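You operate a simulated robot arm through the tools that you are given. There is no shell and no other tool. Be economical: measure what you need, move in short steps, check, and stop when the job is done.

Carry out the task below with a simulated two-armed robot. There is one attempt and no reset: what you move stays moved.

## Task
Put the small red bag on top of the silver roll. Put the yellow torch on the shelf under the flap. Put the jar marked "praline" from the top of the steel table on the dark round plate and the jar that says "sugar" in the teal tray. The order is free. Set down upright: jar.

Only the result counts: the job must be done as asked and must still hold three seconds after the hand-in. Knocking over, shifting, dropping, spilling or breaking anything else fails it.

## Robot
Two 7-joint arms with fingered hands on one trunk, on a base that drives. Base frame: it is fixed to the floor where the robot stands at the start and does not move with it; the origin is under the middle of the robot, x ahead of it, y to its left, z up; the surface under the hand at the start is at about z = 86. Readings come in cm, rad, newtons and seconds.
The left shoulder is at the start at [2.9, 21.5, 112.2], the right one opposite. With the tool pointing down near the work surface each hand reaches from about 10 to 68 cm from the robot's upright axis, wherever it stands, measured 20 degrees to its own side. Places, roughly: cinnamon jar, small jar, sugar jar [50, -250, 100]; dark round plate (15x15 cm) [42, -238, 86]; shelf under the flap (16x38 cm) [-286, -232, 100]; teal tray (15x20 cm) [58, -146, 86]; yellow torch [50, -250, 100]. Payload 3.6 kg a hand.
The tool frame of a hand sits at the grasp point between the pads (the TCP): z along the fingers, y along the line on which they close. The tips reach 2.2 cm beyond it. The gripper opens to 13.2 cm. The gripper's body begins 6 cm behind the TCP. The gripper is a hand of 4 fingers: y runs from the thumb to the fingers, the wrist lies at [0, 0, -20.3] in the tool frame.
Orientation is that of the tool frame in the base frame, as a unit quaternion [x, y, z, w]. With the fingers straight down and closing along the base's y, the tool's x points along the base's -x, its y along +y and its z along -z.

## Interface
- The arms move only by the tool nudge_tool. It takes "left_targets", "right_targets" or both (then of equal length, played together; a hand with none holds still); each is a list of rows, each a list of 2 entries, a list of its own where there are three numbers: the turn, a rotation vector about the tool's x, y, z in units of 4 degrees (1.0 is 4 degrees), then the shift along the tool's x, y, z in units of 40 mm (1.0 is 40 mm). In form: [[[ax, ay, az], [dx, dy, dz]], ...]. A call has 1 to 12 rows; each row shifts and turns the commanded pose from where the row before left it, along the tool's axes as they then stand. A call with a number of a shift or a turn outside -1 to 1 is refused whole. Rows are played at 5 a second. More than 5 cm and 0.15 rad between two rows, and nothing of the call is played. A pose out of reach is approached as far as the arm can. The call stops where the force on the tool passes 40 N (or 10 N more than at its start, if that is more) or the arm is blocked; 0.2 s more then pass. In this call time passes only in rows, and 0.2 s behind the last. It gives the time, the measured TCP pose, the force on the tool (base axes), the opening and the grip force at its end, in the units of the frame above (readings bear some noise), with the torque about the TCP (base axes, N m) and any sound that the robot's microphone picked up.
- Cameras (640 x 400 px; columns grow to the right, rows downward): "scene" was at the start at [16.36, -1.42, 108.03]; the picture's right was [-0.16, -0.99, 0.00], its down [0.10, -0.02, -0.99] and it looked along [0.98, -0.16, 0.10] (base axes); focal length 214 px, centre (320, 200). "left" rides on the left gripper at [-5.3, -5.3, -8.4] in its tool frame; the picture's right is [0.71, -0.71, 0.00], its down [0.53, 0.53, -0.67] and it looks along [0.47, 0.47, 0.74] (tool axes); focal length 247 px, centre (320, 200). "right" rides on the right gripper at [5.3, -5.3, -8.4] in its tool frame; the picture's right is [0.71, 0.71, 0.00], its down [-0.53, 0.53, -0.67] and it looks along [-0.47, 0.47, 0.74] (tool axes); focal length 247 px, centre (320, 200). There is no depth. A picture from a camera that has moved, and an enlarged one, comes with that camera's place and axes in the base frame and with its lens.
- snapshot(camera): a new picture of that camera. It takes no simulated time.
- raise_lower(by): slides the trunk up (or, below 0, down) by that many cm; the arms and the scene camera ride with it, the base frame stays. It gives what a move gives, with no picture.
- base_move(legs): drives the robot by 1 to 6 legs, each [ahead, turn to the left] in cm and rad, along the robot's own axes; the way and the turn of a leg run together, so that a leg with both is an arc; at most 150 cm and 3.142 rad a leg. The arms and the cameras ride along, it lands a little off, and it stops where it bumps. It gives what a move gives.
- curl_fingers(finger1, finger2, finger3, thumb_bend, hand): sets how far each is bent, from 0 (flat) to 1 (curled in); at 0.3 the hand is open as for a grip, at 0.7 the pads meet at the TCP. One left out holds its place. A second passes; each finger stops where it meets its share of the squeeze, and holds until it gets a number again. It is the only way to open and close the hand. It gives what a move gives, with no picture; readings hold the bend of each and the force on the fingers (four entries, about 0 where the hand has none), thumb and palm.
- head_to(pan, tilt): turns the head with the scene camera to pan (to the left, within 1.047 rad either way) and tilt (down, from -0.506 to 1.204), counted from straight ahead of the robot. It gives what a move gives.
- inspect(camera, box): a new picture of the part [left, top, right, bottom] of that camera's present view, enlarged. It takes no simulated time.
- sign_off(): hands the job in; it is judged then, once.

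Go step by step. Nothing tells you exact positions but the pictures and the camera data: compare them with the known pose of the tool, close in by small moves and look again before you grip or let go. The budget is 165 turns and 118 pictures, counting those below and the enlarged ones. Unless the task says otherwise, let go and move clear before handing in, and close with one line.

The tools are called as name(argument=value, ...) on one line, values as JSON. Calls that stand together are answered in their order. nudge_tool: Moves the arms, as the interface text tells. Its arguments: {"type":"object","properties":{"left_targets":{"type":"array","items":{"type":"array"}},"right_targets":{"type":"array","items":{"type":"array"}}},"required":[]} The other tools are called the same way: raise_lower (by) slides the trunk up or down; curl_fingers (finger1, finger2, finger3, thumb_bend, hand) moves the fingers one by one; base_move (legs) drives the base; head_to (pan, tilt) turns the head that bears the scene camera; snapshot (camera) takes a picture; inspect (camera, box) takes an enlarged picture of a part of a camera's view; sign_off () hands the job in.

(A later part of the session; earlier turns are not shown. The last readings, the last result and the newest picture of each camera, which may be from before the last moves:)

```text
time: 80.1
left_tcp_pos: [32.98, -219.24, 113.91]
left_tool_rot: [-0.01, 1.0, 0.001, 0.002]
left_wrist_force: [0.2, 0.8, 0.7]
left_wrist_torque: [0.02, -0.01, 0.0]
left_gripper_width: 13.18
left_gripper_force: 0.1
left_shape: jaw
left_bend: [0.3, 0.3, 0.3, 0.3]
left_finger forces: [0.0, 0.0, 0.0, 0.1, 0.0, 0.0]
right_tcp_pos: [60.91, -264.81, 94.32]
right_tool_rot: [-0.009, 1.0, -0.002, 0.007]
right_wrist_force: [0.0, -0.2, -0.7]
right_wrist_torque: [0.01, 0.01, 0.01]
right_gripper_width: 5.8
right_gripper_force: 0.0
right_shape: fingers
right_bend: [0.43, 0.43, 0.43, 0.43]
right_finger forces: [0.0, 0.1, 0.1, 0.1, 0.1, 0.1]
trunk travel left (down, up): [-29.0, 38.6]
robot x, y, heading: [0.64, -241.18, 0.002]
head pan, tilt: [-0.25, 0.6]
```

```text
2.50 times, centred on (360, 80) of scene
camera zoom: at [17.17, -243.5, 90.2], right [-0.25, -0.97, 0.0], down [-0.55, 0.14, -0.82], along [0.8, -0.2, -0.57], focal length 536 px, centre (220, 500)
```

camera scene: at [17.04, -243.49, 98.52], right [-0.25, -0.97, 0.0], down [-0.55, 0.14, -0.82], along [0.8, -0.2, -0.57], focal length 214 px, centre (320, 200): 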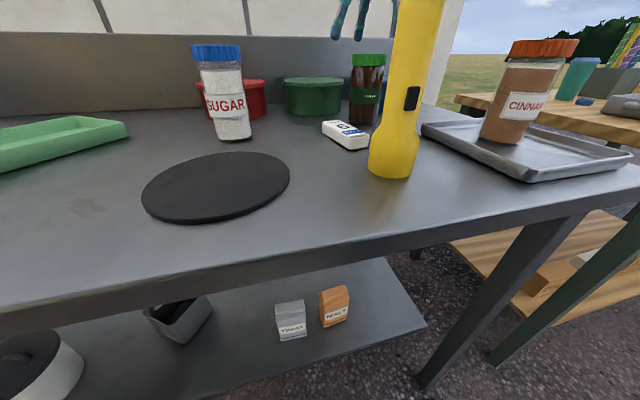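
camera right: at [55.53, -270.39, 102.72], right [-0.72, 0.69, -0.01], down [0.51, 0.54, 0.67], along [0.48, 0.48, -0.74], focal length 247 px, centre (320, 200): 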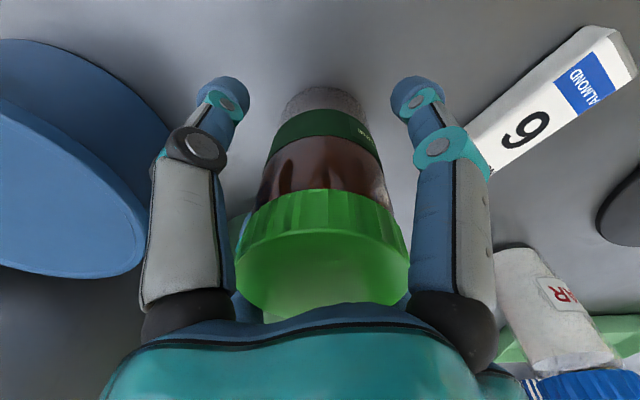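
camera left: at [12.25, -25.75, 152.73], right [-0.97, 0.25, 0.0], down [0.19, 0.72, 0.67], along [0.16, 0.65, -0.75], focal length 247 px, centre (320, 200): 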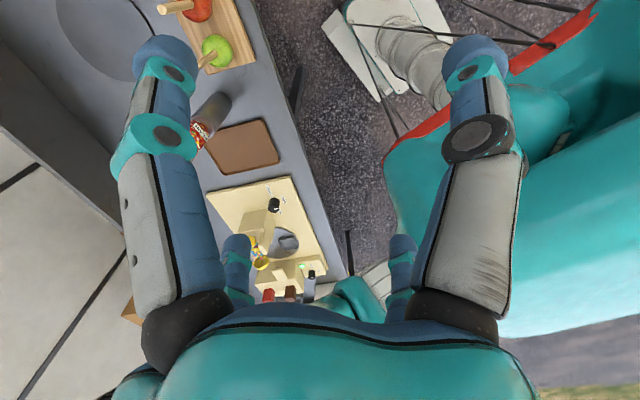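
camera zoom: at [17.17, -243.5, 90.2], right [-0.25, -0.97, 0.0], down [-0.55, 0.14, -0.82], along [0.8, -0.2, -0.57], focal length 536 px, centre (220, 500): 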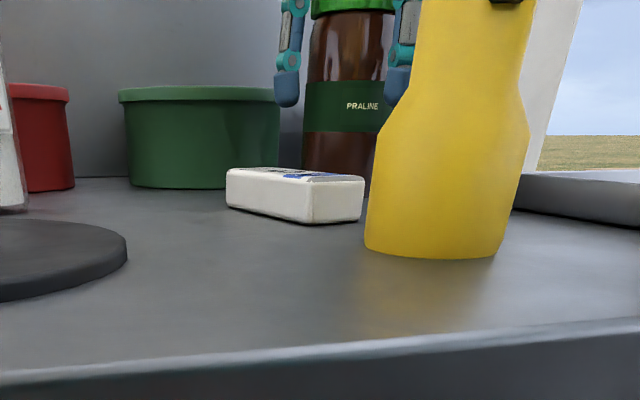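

Good fit around the jar. I'll close the fingers.

curl_fingers(hand="right", finger1=0.7, finger2=0.7, finger3=0.7, thumb_bend=0.7)

raise_lower(by=2)

snapshot(camera="right")

snapshot(camera="scene")

```text
time: 81.1
left_tcp_pos: [33.09, -219.21, 113.88]
left_tool_rot: [-0.01, 1.0, 0.0, 0.001]
left_wrist_force: [-0.4, -1.0, -0.1]
left_wrist_torque: [-0.02, 0.01, 0.0]
left_gripper_width: 13.21
left_gripper_force: 0.0
left_shape: jaw
left_bend: [0.3, 0.3, 0.3, 0.3]
left_finger forces: [0.0, 0.0, 0.0, 0.0, 0.0, 0.0]
right_tcp_pos: [61.01, -264.91, 94.28]
right_tool_rot: [-0.009, 1.0, -0.002, 0.008]
right_wrist_force: [0.0, -1.7, 2.9]
right_wrist_torque: [-0.18, 0.01, 0.03]
right_gripper_width: 2.75
right_gripper_force: 17.5
right_shape: fingers
right_bend: [0.55, 0.5, 0.52, 0.58]
right_finger forces: [5.5, 9.4, 5.3, 0.1, 14.7, 0.0]
trunk travel left (down, up): [-29.0, 38.6]
robot x, y, heading: [1.01, -241.65, -0.0]
head pan, tilt: [-0.25, 0.6]
```

```text
time: 81.8
left_tcp_pos: [33.27, -219.15, 115.82]
left_tool_rot: [-0.009, 1.0, 0.001, 0.0]
left_wrist_force: [1.2, -0.3, 0.0]
left_wrist_torque: [0.02, 0.0, -0.02]
left_gripper_width: 13.2
left_gripper_force: 0.1
left_shape: jaw
left_bend: [0.3, 0.3, 0.3, 0.3]
left_finger forces: [0.0, 0.0, 0.0, 0.0, 0.0, 0.1]
right_tcp_pos: [61.16, -264.88, 96.22]
right_tool_rot: [-0.009, 1.0, -0.001, 0.006]
right_wrist_force: [0.2, 0.3, -4.9]
right_wrist_torque: [-0.05, -0.02, 0.02]
right_gripper_width: 2.72
right_gripper_force: 16.8
right_shape: fingers
right_bend: [0.55, 0.49, 0.52, 0.59]
right_finger forces: [5.3, 9.8, 4.9, 0.1, 13.2, 0.0]
trunk travel left (down, up): [-31.0, 36.6]
robot x, y, heading: [0.87, -241.54, -0.008]
head pan, tilt: [-0.25, 0.6]
```

```text
65 pictures are left
camera right: at [55.7, -270.42, 104.56], right [-0.72, 0.69, -0.01], down [0.51, 0.54, 0.67], along [0.47, 0.48, -0.74], focal length 247 px, centre (320, 200)
```

right: 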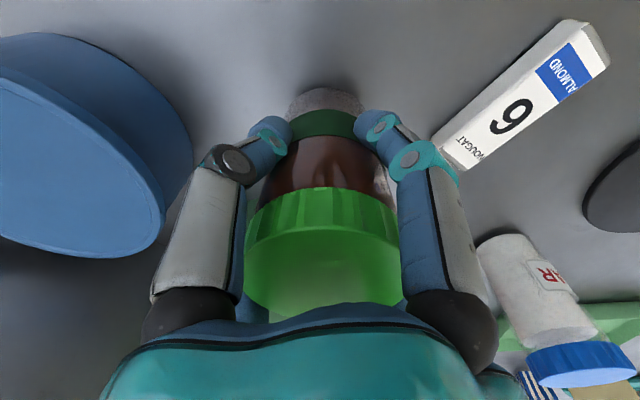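

```text
64 pictures are left
camera scene: at [17.26, -243.5, 92.25], right [-0.25, -0.97, 0.0], down [-0.55, 0.14, -0.82], along [0.8, -0.2, -0.57], focal length 214 px, centre (320, 200)
```

scene: 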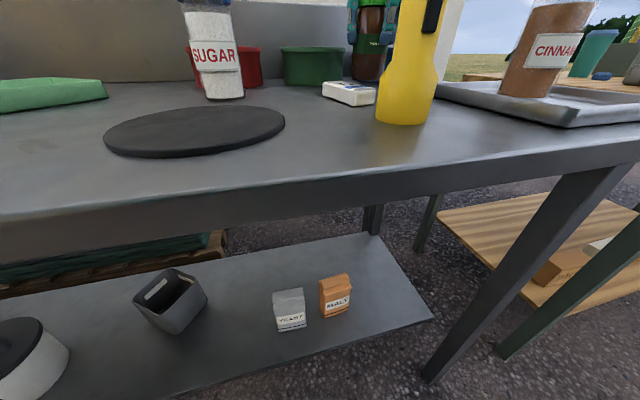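

Jar lifted. I'll raise it well clear and carry it over the plate.

raise_lower(by=24)

nudge_tool(right_targets=[[[0, 0, 0], [0.3, 0.4, 0]], [[0, 0, 0], [0.55, 0.74, 0]], [[0, 0, 0], [0.55, 0.74, 0]], [[0, 0, 0], [0.55, 0.74, 0]], [[0, 0, 0], [0.55, 0.74, 0]], [[0, 0, 0], [0.55, 0.74, 0]], [[0, 0, 0], [0.55, 0.74, 0]], [[0, 0, 0], [0.55, 0.74, 0]], [[0, 0, 0], [0.55, 0.74, 0]], [[0, 0, 0], [0.3, 0.33, 0]], [[0, 0, 0], [0, 0, 0]]])

snapshot(camera="right")

snapshot(camera="scene")

```text
time: 84.3
left_tcp_pos: [33.19, -219.26, 139.77]
left_tool_rot: [-0.009, 1.0, 0.001, 0.001]
left_wrist_force: [-0.7, 0.1, -0.4]
left_wrist_torque: [0.02, 0.0, 0.01]
left_gripper_width: 13.19
left_gripper_force: 0.0
left_shape: jaw
left_bend: [0.3, 0.3, 0.3, 0.3]
left_finger forces: [0.0, 0.0, 0.0, 0.0, 0.0, 0.0]
right_tcp_pos: [61.12, -264.86, 120.19]
right_tool_rot: [-0.009, 1.0, -0.002, 0.007]
right_wrist_force: [-0.4, 0.5, -3.8]
right_wrist_torque: [-0.04, 0.04, 0.02]
right_gripper_width: 2.68
right_gripper_force: 16.7
right_shape: fingers
right_bend: [0.55, 0.49, 0.52, 0.59]
right_finger forces: [5.3, 9.7, 5.0, 0.0, 13.2, 0.1]
trunk travel left (down, up): [-55.0, 12.6]
robot x, y, heading: [0.83, -241.49, -0.0]
head pan, tilt: [-0.25, 0.6]
```

```text
time: 86.7
left_tcp_pos: [33.27, -219.23, 139.8]
left_tool_rot: [-0.01, 1.0, 0.0, 0.001]
left_wrist_force: [0.8, -0.3, -0.9]
left_wrist_torque: [0.03, 0.01, 0.01]
left_gripper_width: 13.2
left_gripper_force: 0.1
left_shape: jaw
left_bend: [0.3, 0.3, 0.3, 0.3]
left_finger forces: [0.1, 0.0, 0.0, 0.1, 0.0, 0.1]
right_tcp_pos: [40.47, -238.6, 119.66]
right_tool_rot: [-0.01, 1.0, -0.001, 0.008]
right_wrist_force: [0.3, 0.1, -3.7]
right_wrist_torque: [-0.01, 0.03, 0.01]
right_gripper_width: 2.65
right_gripper_force: 16.8
right_shape: fingers
right_bend: [0.55, 0.49, 0.52, 0.59]
right_finger forces: [5.2, 10.1, 5.4, 0.0, 12.9, 0.1]
trunk travel left (down, up): [-55.0, 12.6]
robot x, y, heading: [0.48, -241.29, -0.002]
head pan, tilt: [-0.25, 0.6]
```

```text
63 pictures are left
camera right: at [34.98, -244.21, 128.12], right [-0.72, 0.69, -0.01], down [0.51, 0.54, 0.67], along [0.47, 0.48, -0.74], focal length 247 px, centre (320, 200)
```

right: 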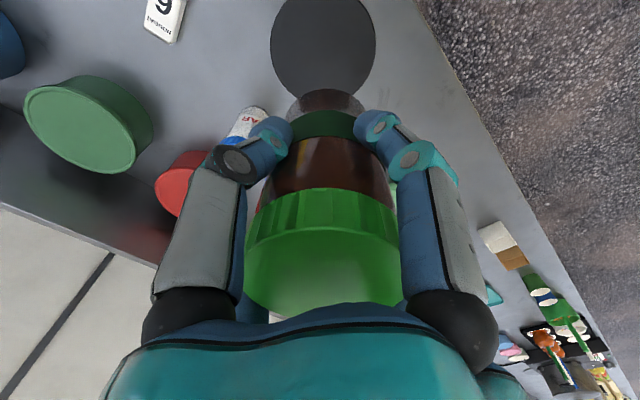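

```text
62 pictures are left
camera scene: at [16.94, -243.5, 116.84], right [-0.25, -0.97, 0.0], down [-0.55, 0.14, -0.82], along [0.8, -0.2, -0.57], focal length 214 px, centre (320, 200)
```

scene: 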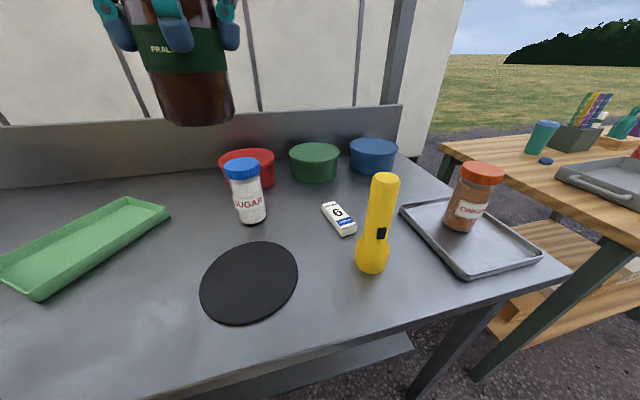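

nudge_tool(right_targets=[[[0, 0, 0], [0.14, 0.07, 0]], [[0, 0, 0], [0, 0, 0]]])

raise_lower(by=-22.8)

snapshot(camera="scene")

```text
time: 87.3
left_tcp_pos: [33.05, -219.26, 139.78]
left_tool_rot: [-0.009, 1.0, 0.0, 0.001]
left_wrist_force: [-1.0, -0.5, 0.5]
left_wrist_torque: [0.0, -0.01, 0.03]
left_gripper_width: 13.21
left_gripper_force: 0.1
left_shape: jaw
left_bend: [0.3, 0.3, 0.3, 0.3]
left_finger forces: [0.0, 0.0, 0.0, 0.0, 0.1, 0.0]
right_tcp_pos: [39.73, -238.36, 119.58]
right_tool_rot: [-0.009, 1.0, -0.002, 0.009]
right_wrist_force: [-0.1, 0.8, -4.1]
right_wrist_torque: [-0.03, 0.03, 0.0]
right_gripper_width: 2.67
right_gripper_force: 17.1
right_shape: fingers
right_bend: [0.55, 0.49, 0.52, 0.59]
right_finger forces: [5.2, 10.1, 5.3, 0.1, 12.9, 0.0]
trunk travel left (down, up): [-55.0, 12.6]
robot x, y, heading: [1.03, -241.03, -0.004]
head pan, tilt: [-0.25, 0.6]
```

```text
time: 89.7
left_tcp_pos: [32.84, -219.22, 117.18]
left_tool_rot: [-0.009, 1.0, -0.001, 0.003]
left_wrist_force: [0.3, 0.0, -0.5]
left_wrist_torque: [0.0, 0.04, -0.01]
left_gripper_width: 13.2
left_gripper_force: 0.0
left_shape: jaw
left_bend: [0.3, 0.3, 0.3, 0.3]
left_finger forces: [0.0, 0.1, 0.0, 0.0, 0.0, 0.1]
right_tcp_pos: [39.89, -238.28, 97.54]
right_tool_rot: [-0.008, 1.0, -0.001, 0.012]
right_wrist_force: [0.3, -1.2, -3.7]
right_wrist_torque: [-0.04, 0.03, 0.01]
right_gripper_width: 2.68
right_gripper_force: 16.9
right_shape: fingers
right_bend: [0.55, 0.49, 0.52, 0.59]
right_finger forces: [5.2, 10.2, 5.3, 0.1, 12.8, 0.1]
trunk travel left (down, up): [-32.2, 35.4]
robot x, y, heading: [0.77, -241.17, -0.001]
head pan, tilt: [-0.25, 0.6]
```

```text
61 pictures are left
camera scene: at [16.98, -243.44, 93.64], right [-0.25, -0.97, 0.0], down [-0.55, 0.14, -0.83], along [0.8, -0.2, -0.56], focal length 214 px, centre (320, 200)
```

scene: 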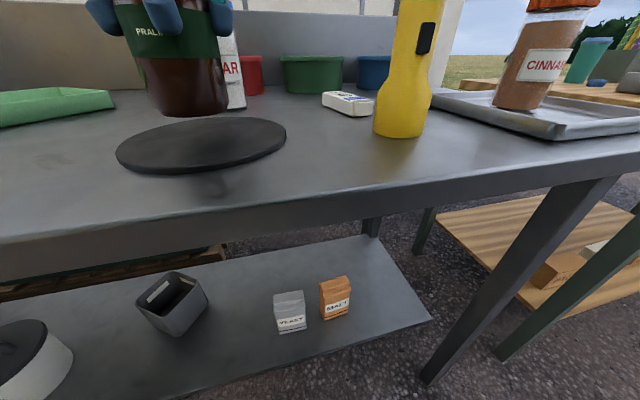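

The robot tilted slightly during that descent, so an elbow may be touching the table edge. I'll go back up a little with the trunk and lower with the arm instead.

raise_lower(by=5)

nudge_tool(right_targets=[[[0, 0, 0], [0, 0, 0.5]], [[0, 0, 0], [0, 0, 0.5]], [[0, 0, 0], [0, 0, 0]]])

snapshot(camera="scene")

```text
time: 90.6
left_tcp_pos: [33.14, -219.23, 122.06]
left_tool_rot: [-0.009, 1.0, 0.0, 0.0]
left_wrist_force: [0.3, -0.3, 0.3]
left_wrist_torque: [0.03, 0.04, 0.01]
left_gripper_width: 13.19
left_gripper_force: 0.2
left_shape: jaw
left_bend: [0.3, 0.3, 0.3, 0.3]
left_finger forces: [0.1, 0.0, 0.0, 0.0, 0.0, 0.0]
right_tcp_pos: [40.01, -238.35, 101.98]
right_tool_rot: [-0.009, 1.0, -0.002, 0.007]
right_wrist_force: [-0.3, 0.2, -3.6]
right_wrist_torque: [-0.02, 0.0, 0.0]
right_gripper_width: 2.68
right_gripper_force: 16.6
right_shape: fingers
right_bend: [0.55, 0.49, 0.52, 0.59]
right_finger forces: [5.3, 10.2, 5.3, 0.1, 12.7, 0.0]
trunk travel left (down, up): [-37.2, 30.4]
robot x, y, heading: [0.64, -241.08, 0.004]
head pan, tilt: [-0.25, 0.6]
```

```text
time: 91.4
left_tcp_pos: [33.11, -219.49, 121.92]
left_tool_rot: [-0.01, 1.0, -0.001, 0.001]
left_wrist_force: [-0.6, 0.2, -0.5]
left_wrist_torque: [-0.01, -0.04, 0.03]
left_gripper_width: 13.21
left_gripper_force: 0.0
left_shape: jaw
left_bend: [0.3, 0.3, 0.3, 0.3]
left_finger forces: [0.0, 0.0, 0.0, 0.1, 0.0, 0.0]
right_tcp_pos: [40.11, -238.34, 97.9]
right_tool_rot: [-0.009, 1.0, -0.002, 0.006]
right_wrist_force: [-0.1, -0.6, -4.0]
right_wrist_torque: [-0.01, 0.02, -0.03]
right_gripper_width: 2.66
right_gripper_force: 16.9
right_shape: fingers
right_bend: [0.55, 0.49, 0.52, 0.59]
right_finger forces: [5.2, 10.1, 5.2, 0.0, 12.8, 0.0]
trunk travel left (down, up): [-37.2, 30.4]
robot x, y, heading: [0.4, -241.12, 0.003]
head pan, tilt: [-0.25, 0.6]
```

```text
60 pictures are left
camera scene: at [17.06, -243.49, 98.71], right [-0.25, -0.97, 0.0], down [-0.55, 0.14, -0.82], along [0.8, -0.2, -0.57], focal length 214 px, centre (320, 200)
```

scene: 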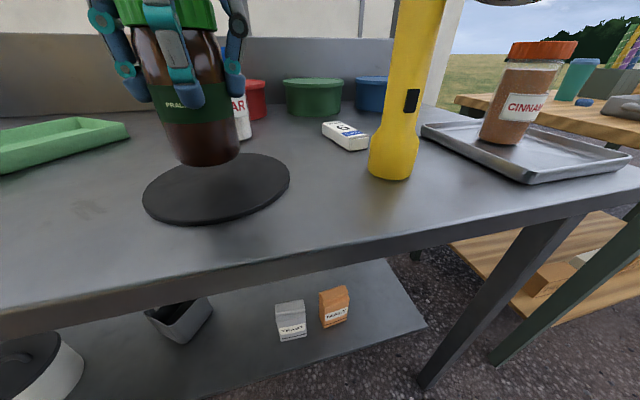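

nudge_tool(right_targets=[[[0, 0, 0], [0, 0, 0.3]], [[0, 0, 0], [0, 0, 0.2]], [[0, 0, 0], [0, 0, 0.1]], [[0, 0, 0], [0, 0, 0]]])

inspect(camera="scene", box=[130, 60, 310, 230])

```text
time: 92.4
left_tcp_pos: [33.14, -219.23, 122.03]
left_tool_rot: [-0.009, 1.0, 0.0, 0.0]
left_wrist_force: [0.9, 0.1, -0.3]
left_wrist_torque: [0.0, -0.01, 0.0]
left_gripper_width: 13.18
left_gripper_force: 0.0
left_shape: jaw
left_bend: [0.3, 0.3, 0.3, 0.3]
left_finger forces: [0.1, 0.0, 0.0, 0.0, 0.0, 0.0]
right_tcp_pos: [40.12, -238.35, 95.5]
right_tool_rot: [-0.01, 1.0, -0.002, 0.009]
right_wrist_force: [-0.8, 1.0, -3.8]
right_wrist_torque: [-0.07, 0.0, -0.01]
right_gripper_width: 2.64
right_gripper_force: 16.8
right_shape: fingers
right_bend: [0.55, 0.49, 0.52, 0.59]
right_finger forces: [5.2, 10.2, 5.2, 0.1, 12.8, 0.0]
trunk travel left (down, up): [-37.2, 30.4]
robot x, y, heading: [0.67, -241.03, 0.002]
head pan, tilt: [-0.25, 0.6]
```

```text
2.35 times, centred on (220, 145) of scene
camera zoom: at [17.07, -243.49, 98.71], right [-0.25, -0.97, 0.0], down [-0.55, 0.14, -0.82], along [0.8, -0.2, -0.57], focal length 505 px, centre (555, 329)
```

zoom: 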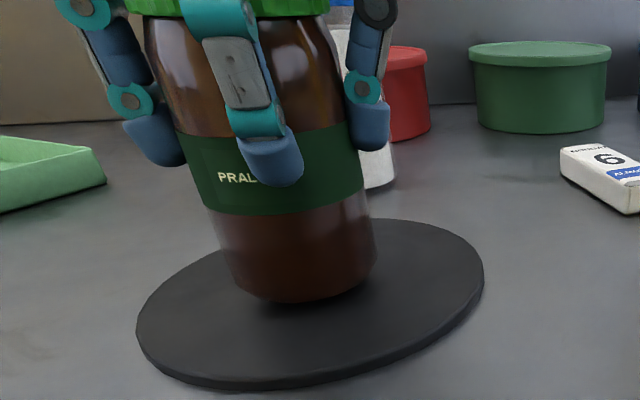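

nudge_tool(right_targets=[[[0, 0, 0], [0, 0, 0.05]], [[0, 0, 0], [0, 0, 0.05]], [[0, 0, 0], [0, 0, 0.03]], [[0, 0, 0], [0, 0, 0]]])

```text
time: 93.4
left_tcp_pos: [33.16, -219.25, 122.06]
left_tool_rot: [-0.01, 1.0, 0.0, 0.001]
left_wrist_force: [0.0, 0.6, -0.7]
left_wrist_torque: [0.0, -0.05, -0.04]
left_gripper_width: 13.17
left_gripper_force: 0.0
left_shape: jaw
left_bend: [0.3, 0.3, 0.3, 0.3]
left_finger forces: [0.1, 0.1, 0.0, 0.0, 0.1, 0.0]
right_tcp_pos: [39.91, -238.18, 95.25]
right_tool_rot: [-0.011, 1.0, -0.003, 0.007]
right_wrist_force: [0.1, 0.5, -4.8]
right_wrist_torque: [-0.04, 0.01, -0.01]
right_gripper_width: 2.65
right_gripper_force: 16.7
right_shape: fingers
right_bend: [0.55, 0.49, 0.52, 0.59]
right_finger forces: [5.3, 10.2, 5.1, 0.0, 12.7, 0.0]
trunk travel left (down, up): [-37.2, 30.4]
robot x, y, heading: [0.81, -241.07, 0.005]
head pan, tilt: [-0.25, 0.6]
```

nudge_tool(right_targets=[[[0, 0, 0], [0, 0, 0.06]], [[0, 0, 0], [0, 0, 0.04]], [[0, 0, 0], [0, 0, 0]]])

inspect(camera="scene", box=[130, 60, 310, 230])

```text
time: 94.2
left_tcp_pos: [33.03, -219.26, 122.07]
left_tool_rot: [-0.009, 1.0, 0.0, 0.002]
left_wrist_force: [0.0, -0.6, -0.1]
left_wrist_torque: [0.02, 0.0, 0.0]
left_gripper_width: 13.19
left_gripper_force: 0.1
left_shape: jaw
left_bend: [0.3, 0.3, 0.3, 0.3]
left_finger forces: [0.0, 0.1, 0.0, 0.0, 0.1, 0.0]
right_tcp_pos: [39.9, -238.31, 94.98]
right_tool_rot: [-0.01, 1.0, -0.001, 0.009]
right_wrist_force: [2.0, 0.9, 8.1]
right_wrist_torque: [-0.14, -0.13, 0.04]
right_gripper_width: 2.62
right_gripper_force: 18.7
right_shape: fingers
right_bend: [0.55, 0.49, 0.52, 0.59]
right_finger forces: [5.4, 12.1, 5.9, 0.0, 14.1, 0.0]
trunk travel left (down, up): [-37.2, 30.4]
robot x, y, heading: [0.62, -240.83, 0.004]
head pan, tilt: [-0.25, 0.6]
```

```text
2.35 times, centred on (220, 145) of scene
camera zoom: at [17.03, -243.48, 98.73], right [-0.25, -0.97, 0.0], down [-0.55, 0.14, -0.82], along [0.8, -0.2, -0.57], focal length 505 px, centre (555, 329)
```

zoom: 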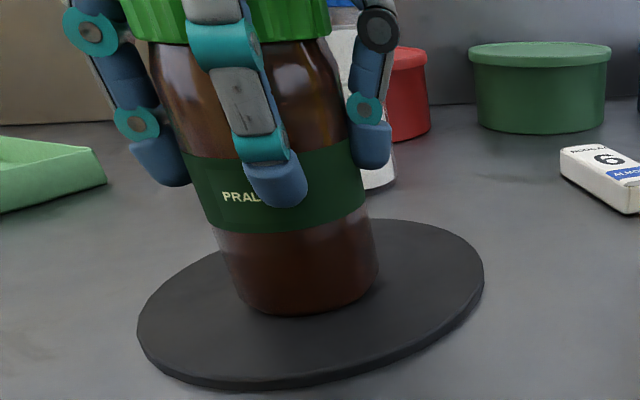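

Contact is made. I'll ease off slightly and release.

nudge_tool(right_targets=[[[0, 0, 0], [0, 0, -0.03]], [[0, 0, 0], [0, 0, 0]]])

curl_fingers(hand="right", finger1=0.43, finger2=0.43, finger3=0.43, thumb_bend=0.43)

curl_fingers(hand="right", finger1=0.35, finger2=0.35, finger3=0.35, thumb_bend=0.35)

snapshot(camera="right")

```text
time: 94.8
left_tcp_pos: [33.06, -219.15, 122.12]
left_tool_rot: [-0.009, 1.0, 0.0, 0.002]
left_wrist_force: [-1.6, 0.3, 0.2]
left_wrist_torque: [-0.05, 0.0, 0.0]
left_gripper_width: 13.22
left_gripper_force: 0.0
left_shape: jaw
left_bend: [0.3, 0.3, 0.3, 0.3]
left_finger forces: [0.0, 0.1, 0.1, 0.0, 0.0, 0.0]
right_tcp_pos: [40.03, -238.29, 94.88]
right_tool_rot: [-0.01, 1.0, -0.001, 0.007]
right_wrist_force: [0.9, 1.3, 3.4]
right_wrist_torque: [-0.07, -0.07, 0.03]
right_gripper_width: 2.63
right_gripper_force: 18.3
right_shape: fingers
right_bend: [0.55, 0.49, 0.52, 0.59]
right_finger forces: [5.8, 11.5, 5.5, 0.0, 13.4, 0.0]
trunk travel left (down, up): [-37.2, 30.4]
robot x, y, heading: [0.79, -241.17, 0.001]
head pan, tilt: [-0.25, 0.6]
```

```text
time: 95.8
left_tcp_pos: [33.02, -219.13, 122.13]
left_tool_rot: [-0.01, 1.0, 0.0, 0.001]
left_wrist_force: [-0.8, 0.1, -0.5]
left_wrist_torque: [-0.04, -0.01, -0.01]
left_gripper_width: 13.21
left_gripper_force: 0.1
left_shape: jaw
left_bend: [0.3, 0.3, 0.3, 0.3]
left_finger forces: [0.0, 0.0, 0.0, 0.0, 0.0, 0.0]
right_tcp_pos: [40.03, -238.37, 94.89]
right_tool_rot: [-0.01, 1.0, -0.002, 0.008]
right_wrist_force: [1.0, 1.8, 0.5]
right_wrist_torque: [-0.03, 0.03, 0.03]
right_gripper_width: 5.72
right_gripper_force: 0.9
right_shape: fingers
right_bend: [0.43, 0.43, 0.43, 0.43]
right_finger forces: [0.0, 0.8, 0.0, 0.1, 0.0, 0.0]
trunk travel left (down, up): [-37.2, 30.4]
robot x, y, heading: [0.94, -241.19, 0.001]
head pan, tilt: [-0.25, 0.6]
```

```text
time: 96.8
left_tcp_pos: [33.1, -219.31, 122.08]
left_tool_rot: [-0.009, 1.0, 0.0, 0.001]
left_wrist_force: [-0.8, 0.2, -0.7]
left_wrist_torque: [0.01, -0.01, -0.01]
left_gripper_width: 13.22
left_gripper_force: 0.0
left_shape: jaw
left_bend: [0.3, 0.3, 0.3, 0.3]
left_finger forces: [0.1, 0.1, 0.0, 0.0, 0.1, 0.0]
right_tcp_pos: [39.96, -238.41, 94.89]
right_tool_rot: [-0.011, 1.0, -0.002, 0.008]
right_wrist_force: [0.2, -0.2, -0.4]
right_wrist_torque: [0.0, 0.03, 0.0]
right_gripper_width: 7.61
right_gripper_force: 0.1
right_shape: fingers
right_bend: [0.35, 0.35, 0.35, 0.35]
right_finger forces: [0.0, 0.0, 0.1, 0.1, 0.0, 0.1]
trunk travel left (down, up): [-37.2, 30.4]
robot x, y, heading: [0.63, -241.77, -0.0]
head pan, tilt: [-0.25, 0.6]
```

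```text
57 pictures are left
camera right: at [34.59, -243.91, 103.36], right [-0.72, 0.69, -0.01], down [0.51, 0.54, 0.67], along [0.47, 0.48, -0.74], focal length 247 px, centre (320, 200)
```

right: 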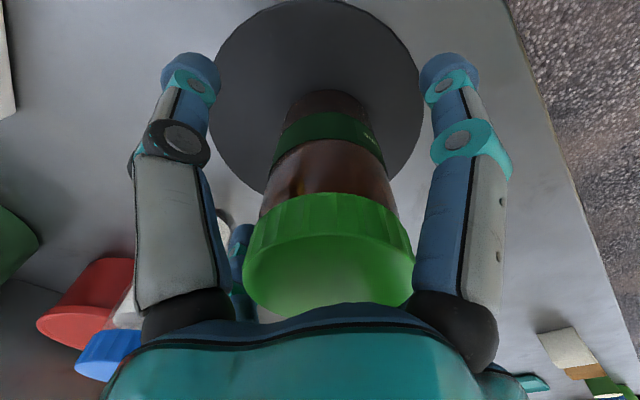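

The praline jar stands on the plate. I'll rise straight up and verify.

raise_lower(by=24)

snapshot(camera="scene")

snapshot(camera="right")

```text
time: 99.3
left_tcp_pos: [33.08, -219.17, 146.02]
left_tool_rot: [-0.01, 1.0, 0.0, 0.001]
left_wrist_force: [0.2, 0.5, 0.0]
left_wrist_torque: [0.0, -0.03, -0.01]
left_gripper_width: 13.22
left_gripper_force: 0.0
left_shape: jaw
left_bend: [0.3, 0.3, 0.3, 0.3]
left_finger forces: [0.1, 0.0, 0.0, 0.0, 0.0, 0.1]
right_tcp_pos: [40.08, -238.27, 118.81]
right_tool_rot: [-0.01, 1.0, -0.002, 0.009]
right_wrist_force: [-0.7, 0.1, -0.1]
right_wrist_torque: [0.03, 0.02, 0.01]
right_gripper_width: 7.6
right_gripper_force: 0.1
right_shape: fingers
right_bend: [0.35, 0.35, 0.35, 0.35]
right_finger forces: [0.0, 0.0, 0.0, 0.0, 0.0, 0.0]
trunk travel left (down, up): [-61.2, 6.4]
robot x, y, heading: [0.35, -241.0, -0.0]
head pan, tilt: [-0.25, 0.6]
```

```text
56 pictures are left
camera scene: at [16.9, -243.49, 123.05], right [-0.25, -0.97, 0.0], down [-0.55, 0.14, -0.82], along [0.8, -0.2, -0.57], focal length 214 px, centre (320, 200)
```

scene: 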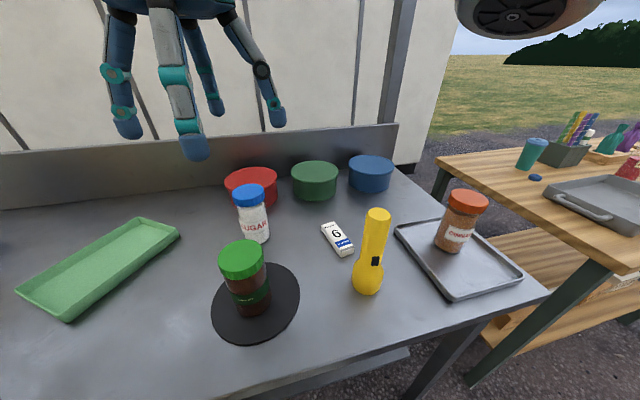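

```text
55 pictures are left
camera right: at [34.66, -243.92, 127.27], right [-0.72, 0.69, -0.01], down [0.51, 0.54, 0.67], along [0.47, 0.48, -0.74], focal length 247 px, centre (320, 200)
```

right: 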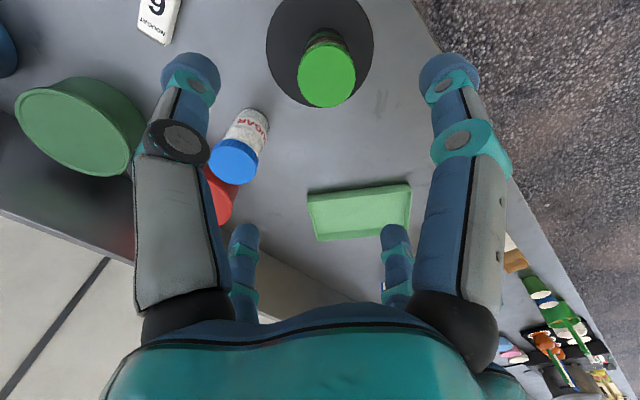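

Praline is done. Next is sugar with the left hand: I'll lift and retract the right hand, and lower the left hand beside it.

nudge_tool(right_targets=[[[0, 0, 0], [0, 0, -0.9]], [[0, 0, 0], [0, 0, -0.9]], [[0, 0, 0], [0.3, -0.6, -0.7]], [[0, 0, 0], [0.5, -0.85, -0.3]], [[0, 0, 0], [0.5, -0.85, 0]], [[0, 0, 0], [0.5, -0.85, 0]], [[0, 0, 0], [0.5, -0.85, 0]], [[0, 0, 0], [0.3, -0.5, 0]]], left_targets=[[[0, 0, 0], [0, 0, 0]], [[0, 0, 0], [0, 0, 0]], [[0, 0, 0], [0, 0, 0.5]], [[0, 0, 0], [0, 0, 0.9]], [[0, 0, 0], [0, 0, 0.9]], [[0, 0, 0], [0, 0, 0.9]], [[0, 0, 0], [0, 0, 0.9]], [[0, 0, 0], [0, 0, 0.9]]])

nudge_tool(left_targets=[[[0, 0, 0], [-0.72, -0.6, 0]], [[0, 0, 0], [-0.78, -0.62, 0]], [[0, 0, 0], [-0.78, -0.62, 0]], [[0, 0, 0], [-0.78, -0.62, 0]], [[0, 0, 0], [-0.78, -0.62, 0]], [[0, 0, 0], [-0.78, -0.62, 0]], [[0, 0, 0], [-0.78, -0.62, 0]], [[0, 0, 0], [-0.55, -0.45, 0]], [[0, 0, 0], [0, 0, 0]]])

snapshot(camera="left")

snapshot(camera="scene")

```text
time: 101.1
left_tcp_pos: [33.14, -219.62, 125.74]
left_tool_rot: [-0.01, 1.0, 0.0, 0.002]
left_wrist_force: [0.6, 0.2, -0.6]
left_wrist_torque: [0.0, 0.01, -0.02]
left_gripper_width: 13.21
left_gripper_force: 0.0
left_shape: jaw
left_bend: [0.3, 0.3, 0.3, 0.3]
left_finger forces: [0.0, 0.0, 0.0, 0.0, 0.0, 0.0]
right_tcp_pos: [29.85, -256.54, 129.74]
right_tool_rot: [-0.01, 1.0, -0.001, 0.007]
right_wrist_force: [-1.0, -0.3, -0.3]
right_wrist_torque: [-0.02, 0.01, 0.02]
right_gripper_width: 7.59
right_gripper_force: 0.0
right_shape: fingers
right_bend: [0.35, 0.35, 0.35, 0.35]
right_finger forces: [0.1, 0.0, 0.1, 0.0, 0.1, 0.0]
trunk travel left (down, up): [-61.2, 6.4]
robot x, y, heading: [1.04, -241.39, 0.001]
head pan, tilt: [-0.25, 0.6]
```

```text
time: 103.1
left_tcp_pos: [57.41, -238.02, 126.06]
left_tool_rot: [-0.008, 1.0, 0.0, 0.002]
left_wrist_force: [-0.2, 0.4, 1.1]
left_wrist_torque: [0.03, 0.02, 0.03]
left_gripper_width: 13.2
left_gripper_force: 0.0
left_shape: jaw
left_bend: [0.3, 0.3, 0.3, 0.3]
left_finger forces: [0.0, 0.1, 0.0, 0.0, 0.1, 0.0]
right_tcp_pos: [29.77, -256.51, 129.81]
right_tool_rot: [-0.009, 1.0, -0.002, 0.008]
right_wrist_force: [-0.6, -0.3, -0.4]
right_wrist_torque: [-0.02, 0.0, -0.01]
right_gripper_width: 7.6
right_gripper_force: 0.1
right_shape: fingers
right_bend: [0.35, 0.35, 0.35, 0.35]
right_finger forces: [0.0, 0.0, 0.1, 0.1, 0.0, 0.0]
trunk travel left (down, up): [-61.2, 6.4]
robot x, y, heading: [0.63, -241.43, 0.001]
head pan, tilt: [-0.25, 0.6]
```

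```text
54 pictures are left
camera left: at [62.71, -243.13, 134.42], right [-0.69, -0.72, 0.0], down [-0.54, 0.52, 0.67], along [-0.48, 0.46, -0.75], focal length 247 px, centre (320, 200)
```

left: 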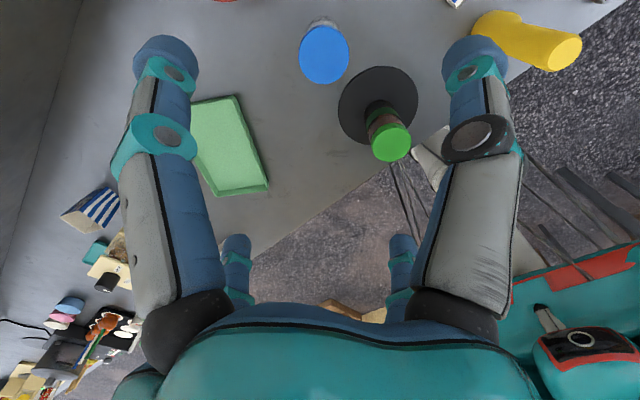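

```text
53 pictures are left
camera scene: at [16.92, -243.41, 123.06], right [-0.25, -0.97, 0.0], down [-0.55, 0.14, -0.82], along [0.8, -0.2, -0.57], focal length 214 px, centre (320, 200)
```

scene: 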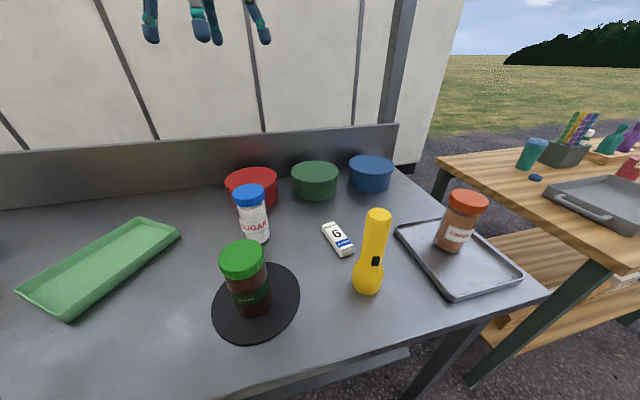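

The sugar cap is centred at about [57.2, -238.7]. I'll shift slightly, half-close the fingers and lower the trunk.

nudge_tool(left_targets=[[[0, 0, 0], [0.04, -0.15, 0]], [[0, 0, 0], [0, 0, 0]]])

curl_fingers(hand="left", finger1=0.4, finger2=0.4, finger3=0.4, thumb_bend=0.4)

raise_lower(by=-20)

snapshot(camera="left")

```text
time: 103.7
left_tcp_pos: [57.13, -238.46, 126.14]
left_tool_rot: [-0.01, 1.0, 0.0, 0.001]
left_wrist_force: [0.0, 0.5, 0.4]
left_wrist_torque: [0.04, 0.0, 0.0]
left_gripper_width: 13.21
left_gripper_force: 0.0
left_shape: jaw
left_bend: [0.3, 0.3, 0.3, 0.3]
left_finger forces: [0.0, 0.0, 0.0, 0.0, 0.0, 0.1]
right_tcp_pos: [29.77, -256.57, 129.81]
right_tool_rot: [-0.009, 1.0, -0.001, 0.008]
right_wrist_force: [0.3, 0.4, -0.6]
right_wrist_torque: [0.01, 0.01, 0.0]
right_gripper_width: 7.6
right_gripper_force: 0.1
right_shape: fingers
right_bend: [0.35, 0.35, 0.35, 0.35]
right_finger forces: [0.0, 0.0, 0.1, 0.0, 0.1, 0.0]
trunk travel left (down, up): [-61.2, 6.4]
robot x, y, heading: [1.03, -241.41, -0.001]
head pan, tilt: [-0.25, 0.6]
```

```text
time: 104.7
left_tcp_pos: [57.08, -238.43, 126.04]
left_tool_rot: [-0.01, 1.0, 0.0, 0.001]
left_wrist_force: [0.6, 0.5, 0.4]
left_wrist_torque: [-0.03, -0.02, 0.0]
left_gripper_width: 6.5
left_gripper_force: 0.1
left_shape: fingers
left_bend: [0.4, 0.4, 0.4, 0.4]
left_finger forces: [0.0, 0.0, 0.0, 0.1, 0.0, 0.0]
right_tcp_pos: [29.72, -256.6, 129.74]
right_tool_rot: [-0.01, 1.0, -0.002, 0.008]
right_wrist_force: [0.0, -0.5, 0.3]
right_wrist_torque: [-0.03, 0.0, -0.02]
right_gripper_width: 7.61
right_gripper_force: 0.1
right_shape: fingers
right_bend: [0.35, 0.35, 0.35, 0.35]
right_finger forces: [0.1, 0.0, 0.1, 0.0, 0.0, 0.1]
trunk travel left (down, up): [-61.2, 6.4]
robot x, y, heading: [0.55, -241.42, 0.001]
head pan, tilt: [-0.25, 0.6]
```

```text
time: 106.9
left_tcp_pos: [57.15, -238.48, 106.16]
left_tool_rot: [-0.009, 1.0, 0.001, 0.001]
left_wrist_force: [0.3, 0.1, -0.1]
left_wrist_torque: [0.01, 0.02, -0.01]
left_gripper_width: 6.49
left_gripper_force: 0.1
left_shape: fingers
left_bend: [0.4, 0.4, 0.4, 0.4]
left_finger forces: [0.0, 0.1, 0.1, 0.0, 0.0, 0.0]
right_tcp_pos: [29.81, -256.49, 110.0]
right_tool_rot: [-0.01, 1.0, -0.001, 0.007]
right_wrist_force: [-0.9, -0.8, 0.5]
right_wrist_torque: [0.01, 0.02, 0.01]
right_gripper_width: 7.63
right_gripper_force: 0.0
right_shape: fingers
right_bend: [0.35, 0.35, 0.35, 0.35]
right_finger forces: [0.0, 0.0, 0.1, 0.0, 0.0, 0.0]
trunk travel left (down, up): [-41.2, 26.4]
robot x, y, heading: [0.78, -241.07, -0.002]
head pan, tilt: [-0.25, 0.6]
```

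```text
52 pictures are left
camera left: at [62.48, -243.66, 114.54], right [-0.69, -0.72, 0.0], down [-0.54, 0.52, 0.67], along [-0.48, 0.46, -0.75], focal length 247 px, centre (320, 200)
```

left: 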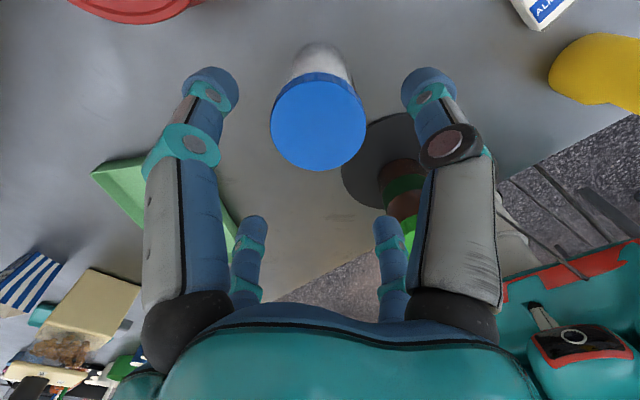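

nudge_tool(left_targets=[[[0, 0, 0], [-0.1, -0.08, 0.3]], [[0, 0, 0], [0, 0, 0.65]], [[0, 0, 0], [0, 0, 0.65]], [[0, 0, 0], [0, 0, 0.65]], [[0, 0, 0], [0, 0, 0.6]], [[0, 0, 0], [0, 0, 0]]])

snapshot(camera="left")

snapshot(camera="scene")

```text
time: 108.3
left_tcp_pos: [57.53, -238.68, 94.74]
left_tool_rot: [-0.009, 1.0, 0.0, 0.002]
left_wrist_force: [0.1, 0.0, 0.0]
left_wrist_torque: [0.01, -0.03, 0.0]
left_gripper_width: 6.53
left_gripper_force: 0.8
left_shape: fingers
left_bend: [0.4, 0.4, 0.4, 0.4]
left_finger forces: [0.0, 0.7, 0.0, 0.0, 0.0, 0.1]
right_tcp_pos: [29.83, -256.59, 109.97]
right_tool_rot: [-0.009, 1.0, -0.001, 0.008]
right_wrist_force: [-0.1, 0.2, -0.6]
right_wrist_torque: [-0.03, 0.01, 0.0]
right_gripper_width: 7.6
right_gripper_force: 0.0
right_shape: fingers
right_bend: [0.35, 0.35, 0.35, 0.35]
right_finger forces: [0.0, 0.1, 0.0, 0.1, 0.1, 0.0]
trunk travel left (down, up): [-41.2, 26.4]
robot x, y, heading: [0.72, -241.47, -0.003]
head pan, tilt: [-0.25, 0.6]
```

```text
51 pictures are left
camera left: at [62.9, -243.95, 103.12], right [-0.69, -0.72, 0.0], down [-0.54, 0.52, 0.67], along [-0.48, 0.46, -0.74], focal length 247 px, centre (320, 200)
```

left: 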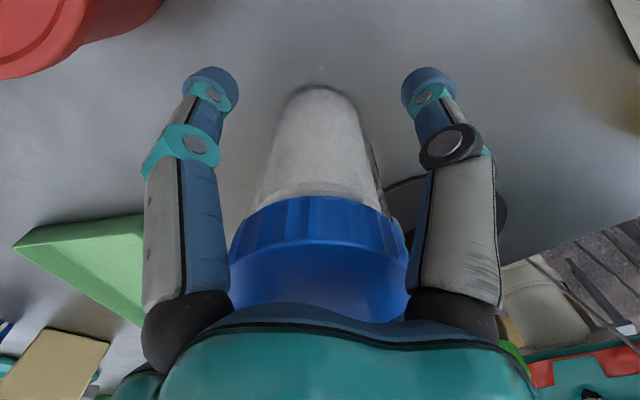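

```text
50 pictures are left
camera scene: at [16.99, -243.5, 102.84], right [-0.25, -0.97, 0.0], down [-0.55, 0.14, -0.82], along [0.8, -0.2, -0.57], focal length 214 px, centre (320, 200)
```

scene: 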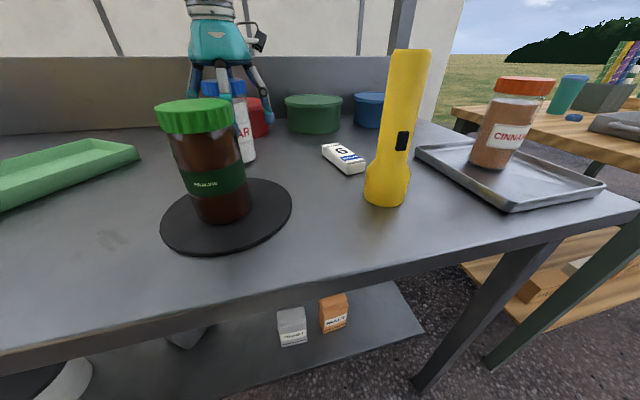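

curl_fingers(hand="left", finger1=0.7, finger2=0.7, finger3=0.7, thumb_bend=0.7)

raise_lower(by=3)

snapshot(camera="left")

```text
time: 109.3
left_tcp_pos: [57.47, -238.91, 94.83]
left_tool_rot: [-0.009, 1.0, 0.0, 0.001]
left_wrist_force: [0.2, -1.0, 1.3]
left_wrist_torque: [-0.24, -0.11, 0.0]
left_gripper_width: 2.92
left_gripper_force: 20.6
left_shape: fingers
left_bend: [0.54, 0.5, 0.51, 0.57]
left_finger forces: [5.2, 11.7, 8.0, 0.0, 15.6, 0.0]
right_tcp_pos: [29.88, -256.61, 109.94]
right_tool_rot: [-0.01, 1.0, -0.001, 0.008]
right_wrist_force: [-0.2, 0.5, -0.1]
right_wrist_torque: [-0.02, 0.01, 0.0]
right_gripper_width: 7.61
right_gripper_force: 0.0
right_shape: fingers
right_bend: [0.35, 0.35, 0.35, 0.35]
right_finger forces: [0.0, 0.0, 0.0, 0.1, 0.0, 0.1]
trunk travel left (down, up): [-41.2, 26.4]
robot x, y, heading: [0.48, -241.35, 0.004]
head pan, tilt: [-0.25, 0.6]
```

```text
time: 110.0
left_tcp_pos: [57.61, -238.69, 97.62]
left_tool_rot: [-0.009, 1.0, 0.001, 0.001]
left_wrist_force: [0.6, -0.5, -3.7]
left_wrist_torque: [-0.05, -0.04, 0.0]
left_gripper_width: 2.85
left_gripper_force: 19.2
left_shape: fingers
left_bend: [0.55, 0.5, 0.51, 0.58]
left_finger forces: [4.8, 11.6, 7.5, 0.1, 14.4, 0.0]
right_tcp_pos: [30.03, -256.66, 112.92]
right_tool_rot: [-0.01, 1.0, -0.002, 0.007]
right_wrist_force: [-0.6, -0.3, 0.3]
right_wrist_torque: [-0.02, 0.01, 0.0]
right_gripper_width: 7.61
right_gripper_force: 0.1
right_shape: fingers
right_bend: [0.35, 0.35, 0.35, 0.35]
right_finger forces: [0.0, 0.1, 0.1, 0.0, 0.0, 0.0]
trunk travel left (down, up): [-44.2, 23.4]
robot x, y, heading: [0.82, -241.42, -0.001]
head pan, tilt: [-0.25, 0.6]
```

```text
49 pictures are left
camera left: at [63.01, -243.96, 105.98], right [-0.69, -0.72, 0.0], down [-0.54, 0.52, 0.67], along [-0.48, 0.46, -0.74], focal length 247 px, centre (320, 200)
```

left: 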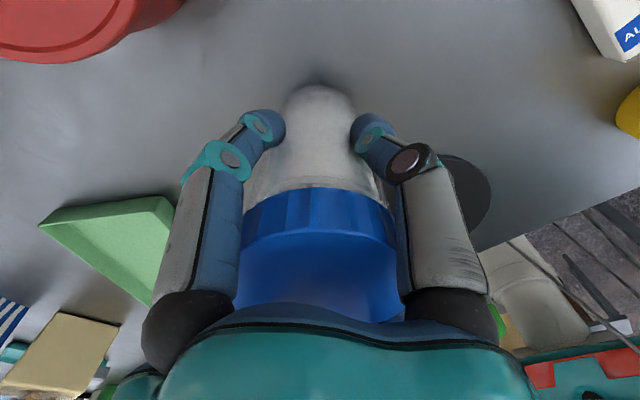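

Sugar held. I'll raise, retract the left arm, back off and turn left toward the tray.

raise_lower(by=22)

nudge_tool(left_targets=[[[0, 0, 0], [0.6, 0.5, 0]], [[0, 0, 0], [0.78, 0.6, 0]], [[0, 0, 0], [0.78, 0.6, 0]], [[0, 0, 0], [0.78, 0.6, 0]], [[0, 0, 0], [0.78, 0.6, 0]], [[0, 0, 0], [0.78, 0.6, 0]], [[0, 0, 0], [0.78, 0.6, 0]], [[0, 0, 0], [0.5, 0.4, 0]]])

base_move(legs=[[-34, 0], [0, 0.5], [0, 0.5], [0, 0.57]])

head_to(pan=1.04, tilt=0.1)

snapshot(camera="scene")

```text
time: 112.4
left_tcp_pos: [57.66, -238.74, 119.68]
left_tool_rot: [-0.01, 1.0, 0.002, 0.001]
left_wrist_force: [0.4, -0.3, -2.7]
left_wrist_torque: [-0.04, 0.03, -0.02]
left_gripper_width: 2.84
left_gripper_force: 18.5
left_shape: fingers
left_bend: [0.55, 0.5, 0.51, 0.58]
left_finger forces: [4.7, 11.4, 7.5, 0.0, 14.3, 0.0]
right_tcp_pos: [29.91, -256.55, 135.01]
right_tool_rot: [-0.009, 1.0, -0.001, 0.007]
right_wrist_force: [0.4, 0.5, 0.7]
right_wrist_torque: [-0.01, 0.02, 0.0]
right_gripper_width: 7.61
right_gripper_force: 0.0
right_shape: fingers
right_bend: [0.35, 0.35, 0.35, 0.35]
right_finger forces: [0.0, 0.1, 0.0, 0.0, 0.1, 0.0]
trunk travel left (down, up): [-66.2, 1.4]
robot x, y, heading: [0.53, -241.23, -0.003]
head pan, tilt: [-0.25, 0.6]
```

```text
time: 114.2
left_tcp_pos: [33.7, -221.08, 119.52]
left_tool_rot: [-0.009, 1.0, -0.001, 0.001]
left_wrist_force: [-0.1, 0.2, -3.1]
left_wrist_torque: [-0.02, -0.03, 0.0]
left_gripper_width: 2.8
left_gripper_force: 19.1
left_shape: fingers
left_bend: [0.55, 0.5, 0.51, 0.58]
left_finger forces: [4.8, 11.4, 6.6, 0.0, 14.2, 0.1]
right_tcp_pos: [29.84, -256.48, 135.01]
right_tool_rot: [-0.009, 1.0, -0.001, 0.008]
right_wrist_force: [1.1, 0.0, -0.3]
right_wrist_torque: [-0.01, -0.03, 0.0]
right_gripper_width: 7.61
right_gripper_force: 0.0
right_shape: fingers
right_bend: [0.35, 0.35, 0.35, 0.35]
right_finger forces: [0.0, 0.0, 0.0, 0.0, 0.0, 0.0]
trunk travel left (down, up): [-66.2, 1.4]
robot x, y, heading: [0.35, -241.28, 0.002]
head pan, tilt: [-0.25, 0.6]
```

```text
time: 119.2
left_tcp_pos: [-30.74, -202.45, 119.47]
left_tool_rot: [-0.477, 0.879, -0.001, 0.001]
left_wrist_force: [-0.6, 0.9, -3.9]
left_wrist_torque: [-0.05, -0.02, 0.05]
left_gripper_width: 2.63
left_gripper_force: 18.9
left_shape: fingers
left_bend: [0.55, 0.49, 0.52, 0.59]
left_finger forces: [5.0, 13.1, 6.4, 0.1, 14.1, 0.0]
right_tcp_pos: [-3.79, -225.46, 135.04]
right_tool_rot: [-0.476, 0.879, 0.0, 0.008]
right_wrist_force: [0.0, -0.4, 0.4]
right_wrist_torque: [-0.05, 0.01, 0.0]
right_gripper_width: 7.65
right_gripper_force: 0.0
right_shape: fingers
right_bend: [0.35, 0.35, 0.35, 0.35]
right_finger forces: [0.1, 0.0, 0.0, 0.1, 0.0, 0.0]
trunk travel left (down, up): [-66.2, 1.4]
robot x, y, heading: [-29.31, -243.57, 0.994]
head pan, tilt: [-0.25, 0.6]
stopped in leg 3: the robot was blocked; the commanded pose is now the measured one
```

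```text
time: 120.7
left_tcp_pos: [-30.58, -202.65, 119.62]
left_tool_rot: [-0.476, 0.879, 0.001, 0.0]
left_wrist_force: [0.3, -0.3, -3.3]
left_wrist_torque: [-0.01, -0.02, 0.0]
left_gripper_width: 2.68
left_gripper_force: 18.9
left_shape: fingers
left_bend: [0.55, 0.49, 0.52, 0.59]
left_finger forces: [5.0, 12.9, 6.5, 0.0, 14.1, 0.0]
right_tcp_pos: [-3.48, -225.71, 135.04]
right_tool_rot: [-0.477, 0.879, 0.002, 0.007]
right_wrist_force: [0.5, -0.3, 1.3]
right_wrist_torque: [0.02, 0.02, 0.01]
right_gripper_width: 7.61
right_gripper_force: 0.0
right_shape: fingers
right_bend: [0.35, 0.35, 0.35, 0.35]
right_finger forces: [0.0, 0.0, 0.1, 0.0, 0.0, 0.1]
trunk travel left (down, up): [-66.2, 1.4]
robot x, y, heading: [-29.03, -244.18, 0.993]
head pan, tilt: [1.04, 0.099]
```

```text
48 pictures are left
camera scene: at [-29.2, -229.04, 132.69], right [0.89, 0.45, 0.0], down [0.04, -0.09, -0.99], along [-0.45, 0.89, -0.1], focal length 214 px, centre (320, 200)
```

scene: 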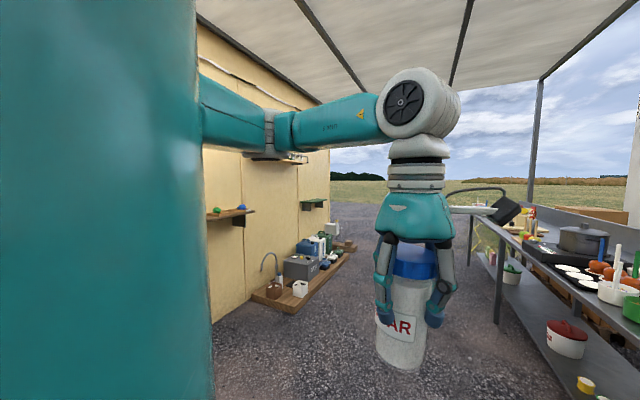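

base_move(legs=[[0, 0.56]])

snapshot(camera="scene")

```text
time: 122.7
left_tcp_pos: [-52.51, -209.75, 119.53]
left_tool_rot: [-0.704, 0.711, 0.0, -0.001]
left_wrist_force: [-0.3, -0.4, -2.9]
left_wrist_torque: [-0.02, 0.0, -0.04]
left_gripper_width: 2.67
left_gripper_force: 19.0
left_shape: fingers
left_bend: [0.55, 0.49, 0.52, 0.59]
left_finger forces: [5.0, 13.2, 5.9, 0.0, 13.5, 0.0]
right_tcp_pos: [-17.33, -214.51, 135.08]
right_tool_rot: [-0.704, 0.71, 0.004, 0.006]
right_wrist_force: [-0.1, -0.2, -0.7]
right_wrist_torque: [-0.01, -0.04, -0.02]
right_gripper_width: 7.63
right_gripper_force: 0.1
right_shape: fingers
right_bend: [0.35, 0.35, 0.35, 0.35]
right_finger forces: [0.1, 0.0, 0.1, 0.1, 0.0, 0.0]
trunk travel left (down, up): [-66.2, 1.4]
robot x, y, heading: [-26.46, -243.83, 1.563]
head pan, tilt: [1.04, 0.099]
```

```text
47 pictures are left
camera scene: at [-34.4, -231.16, 132.68], right [0.51, 0.86, 0.0], down [0.09, -0.05, -0.99], along [-0.85, 0.51, -0.1], focal length 214 px, centre (320, 200)
```

scene: 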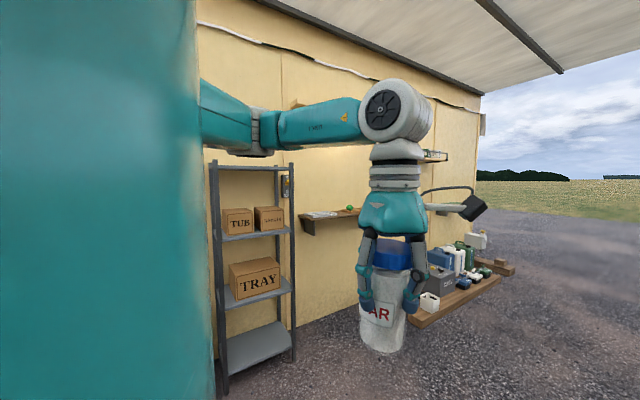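

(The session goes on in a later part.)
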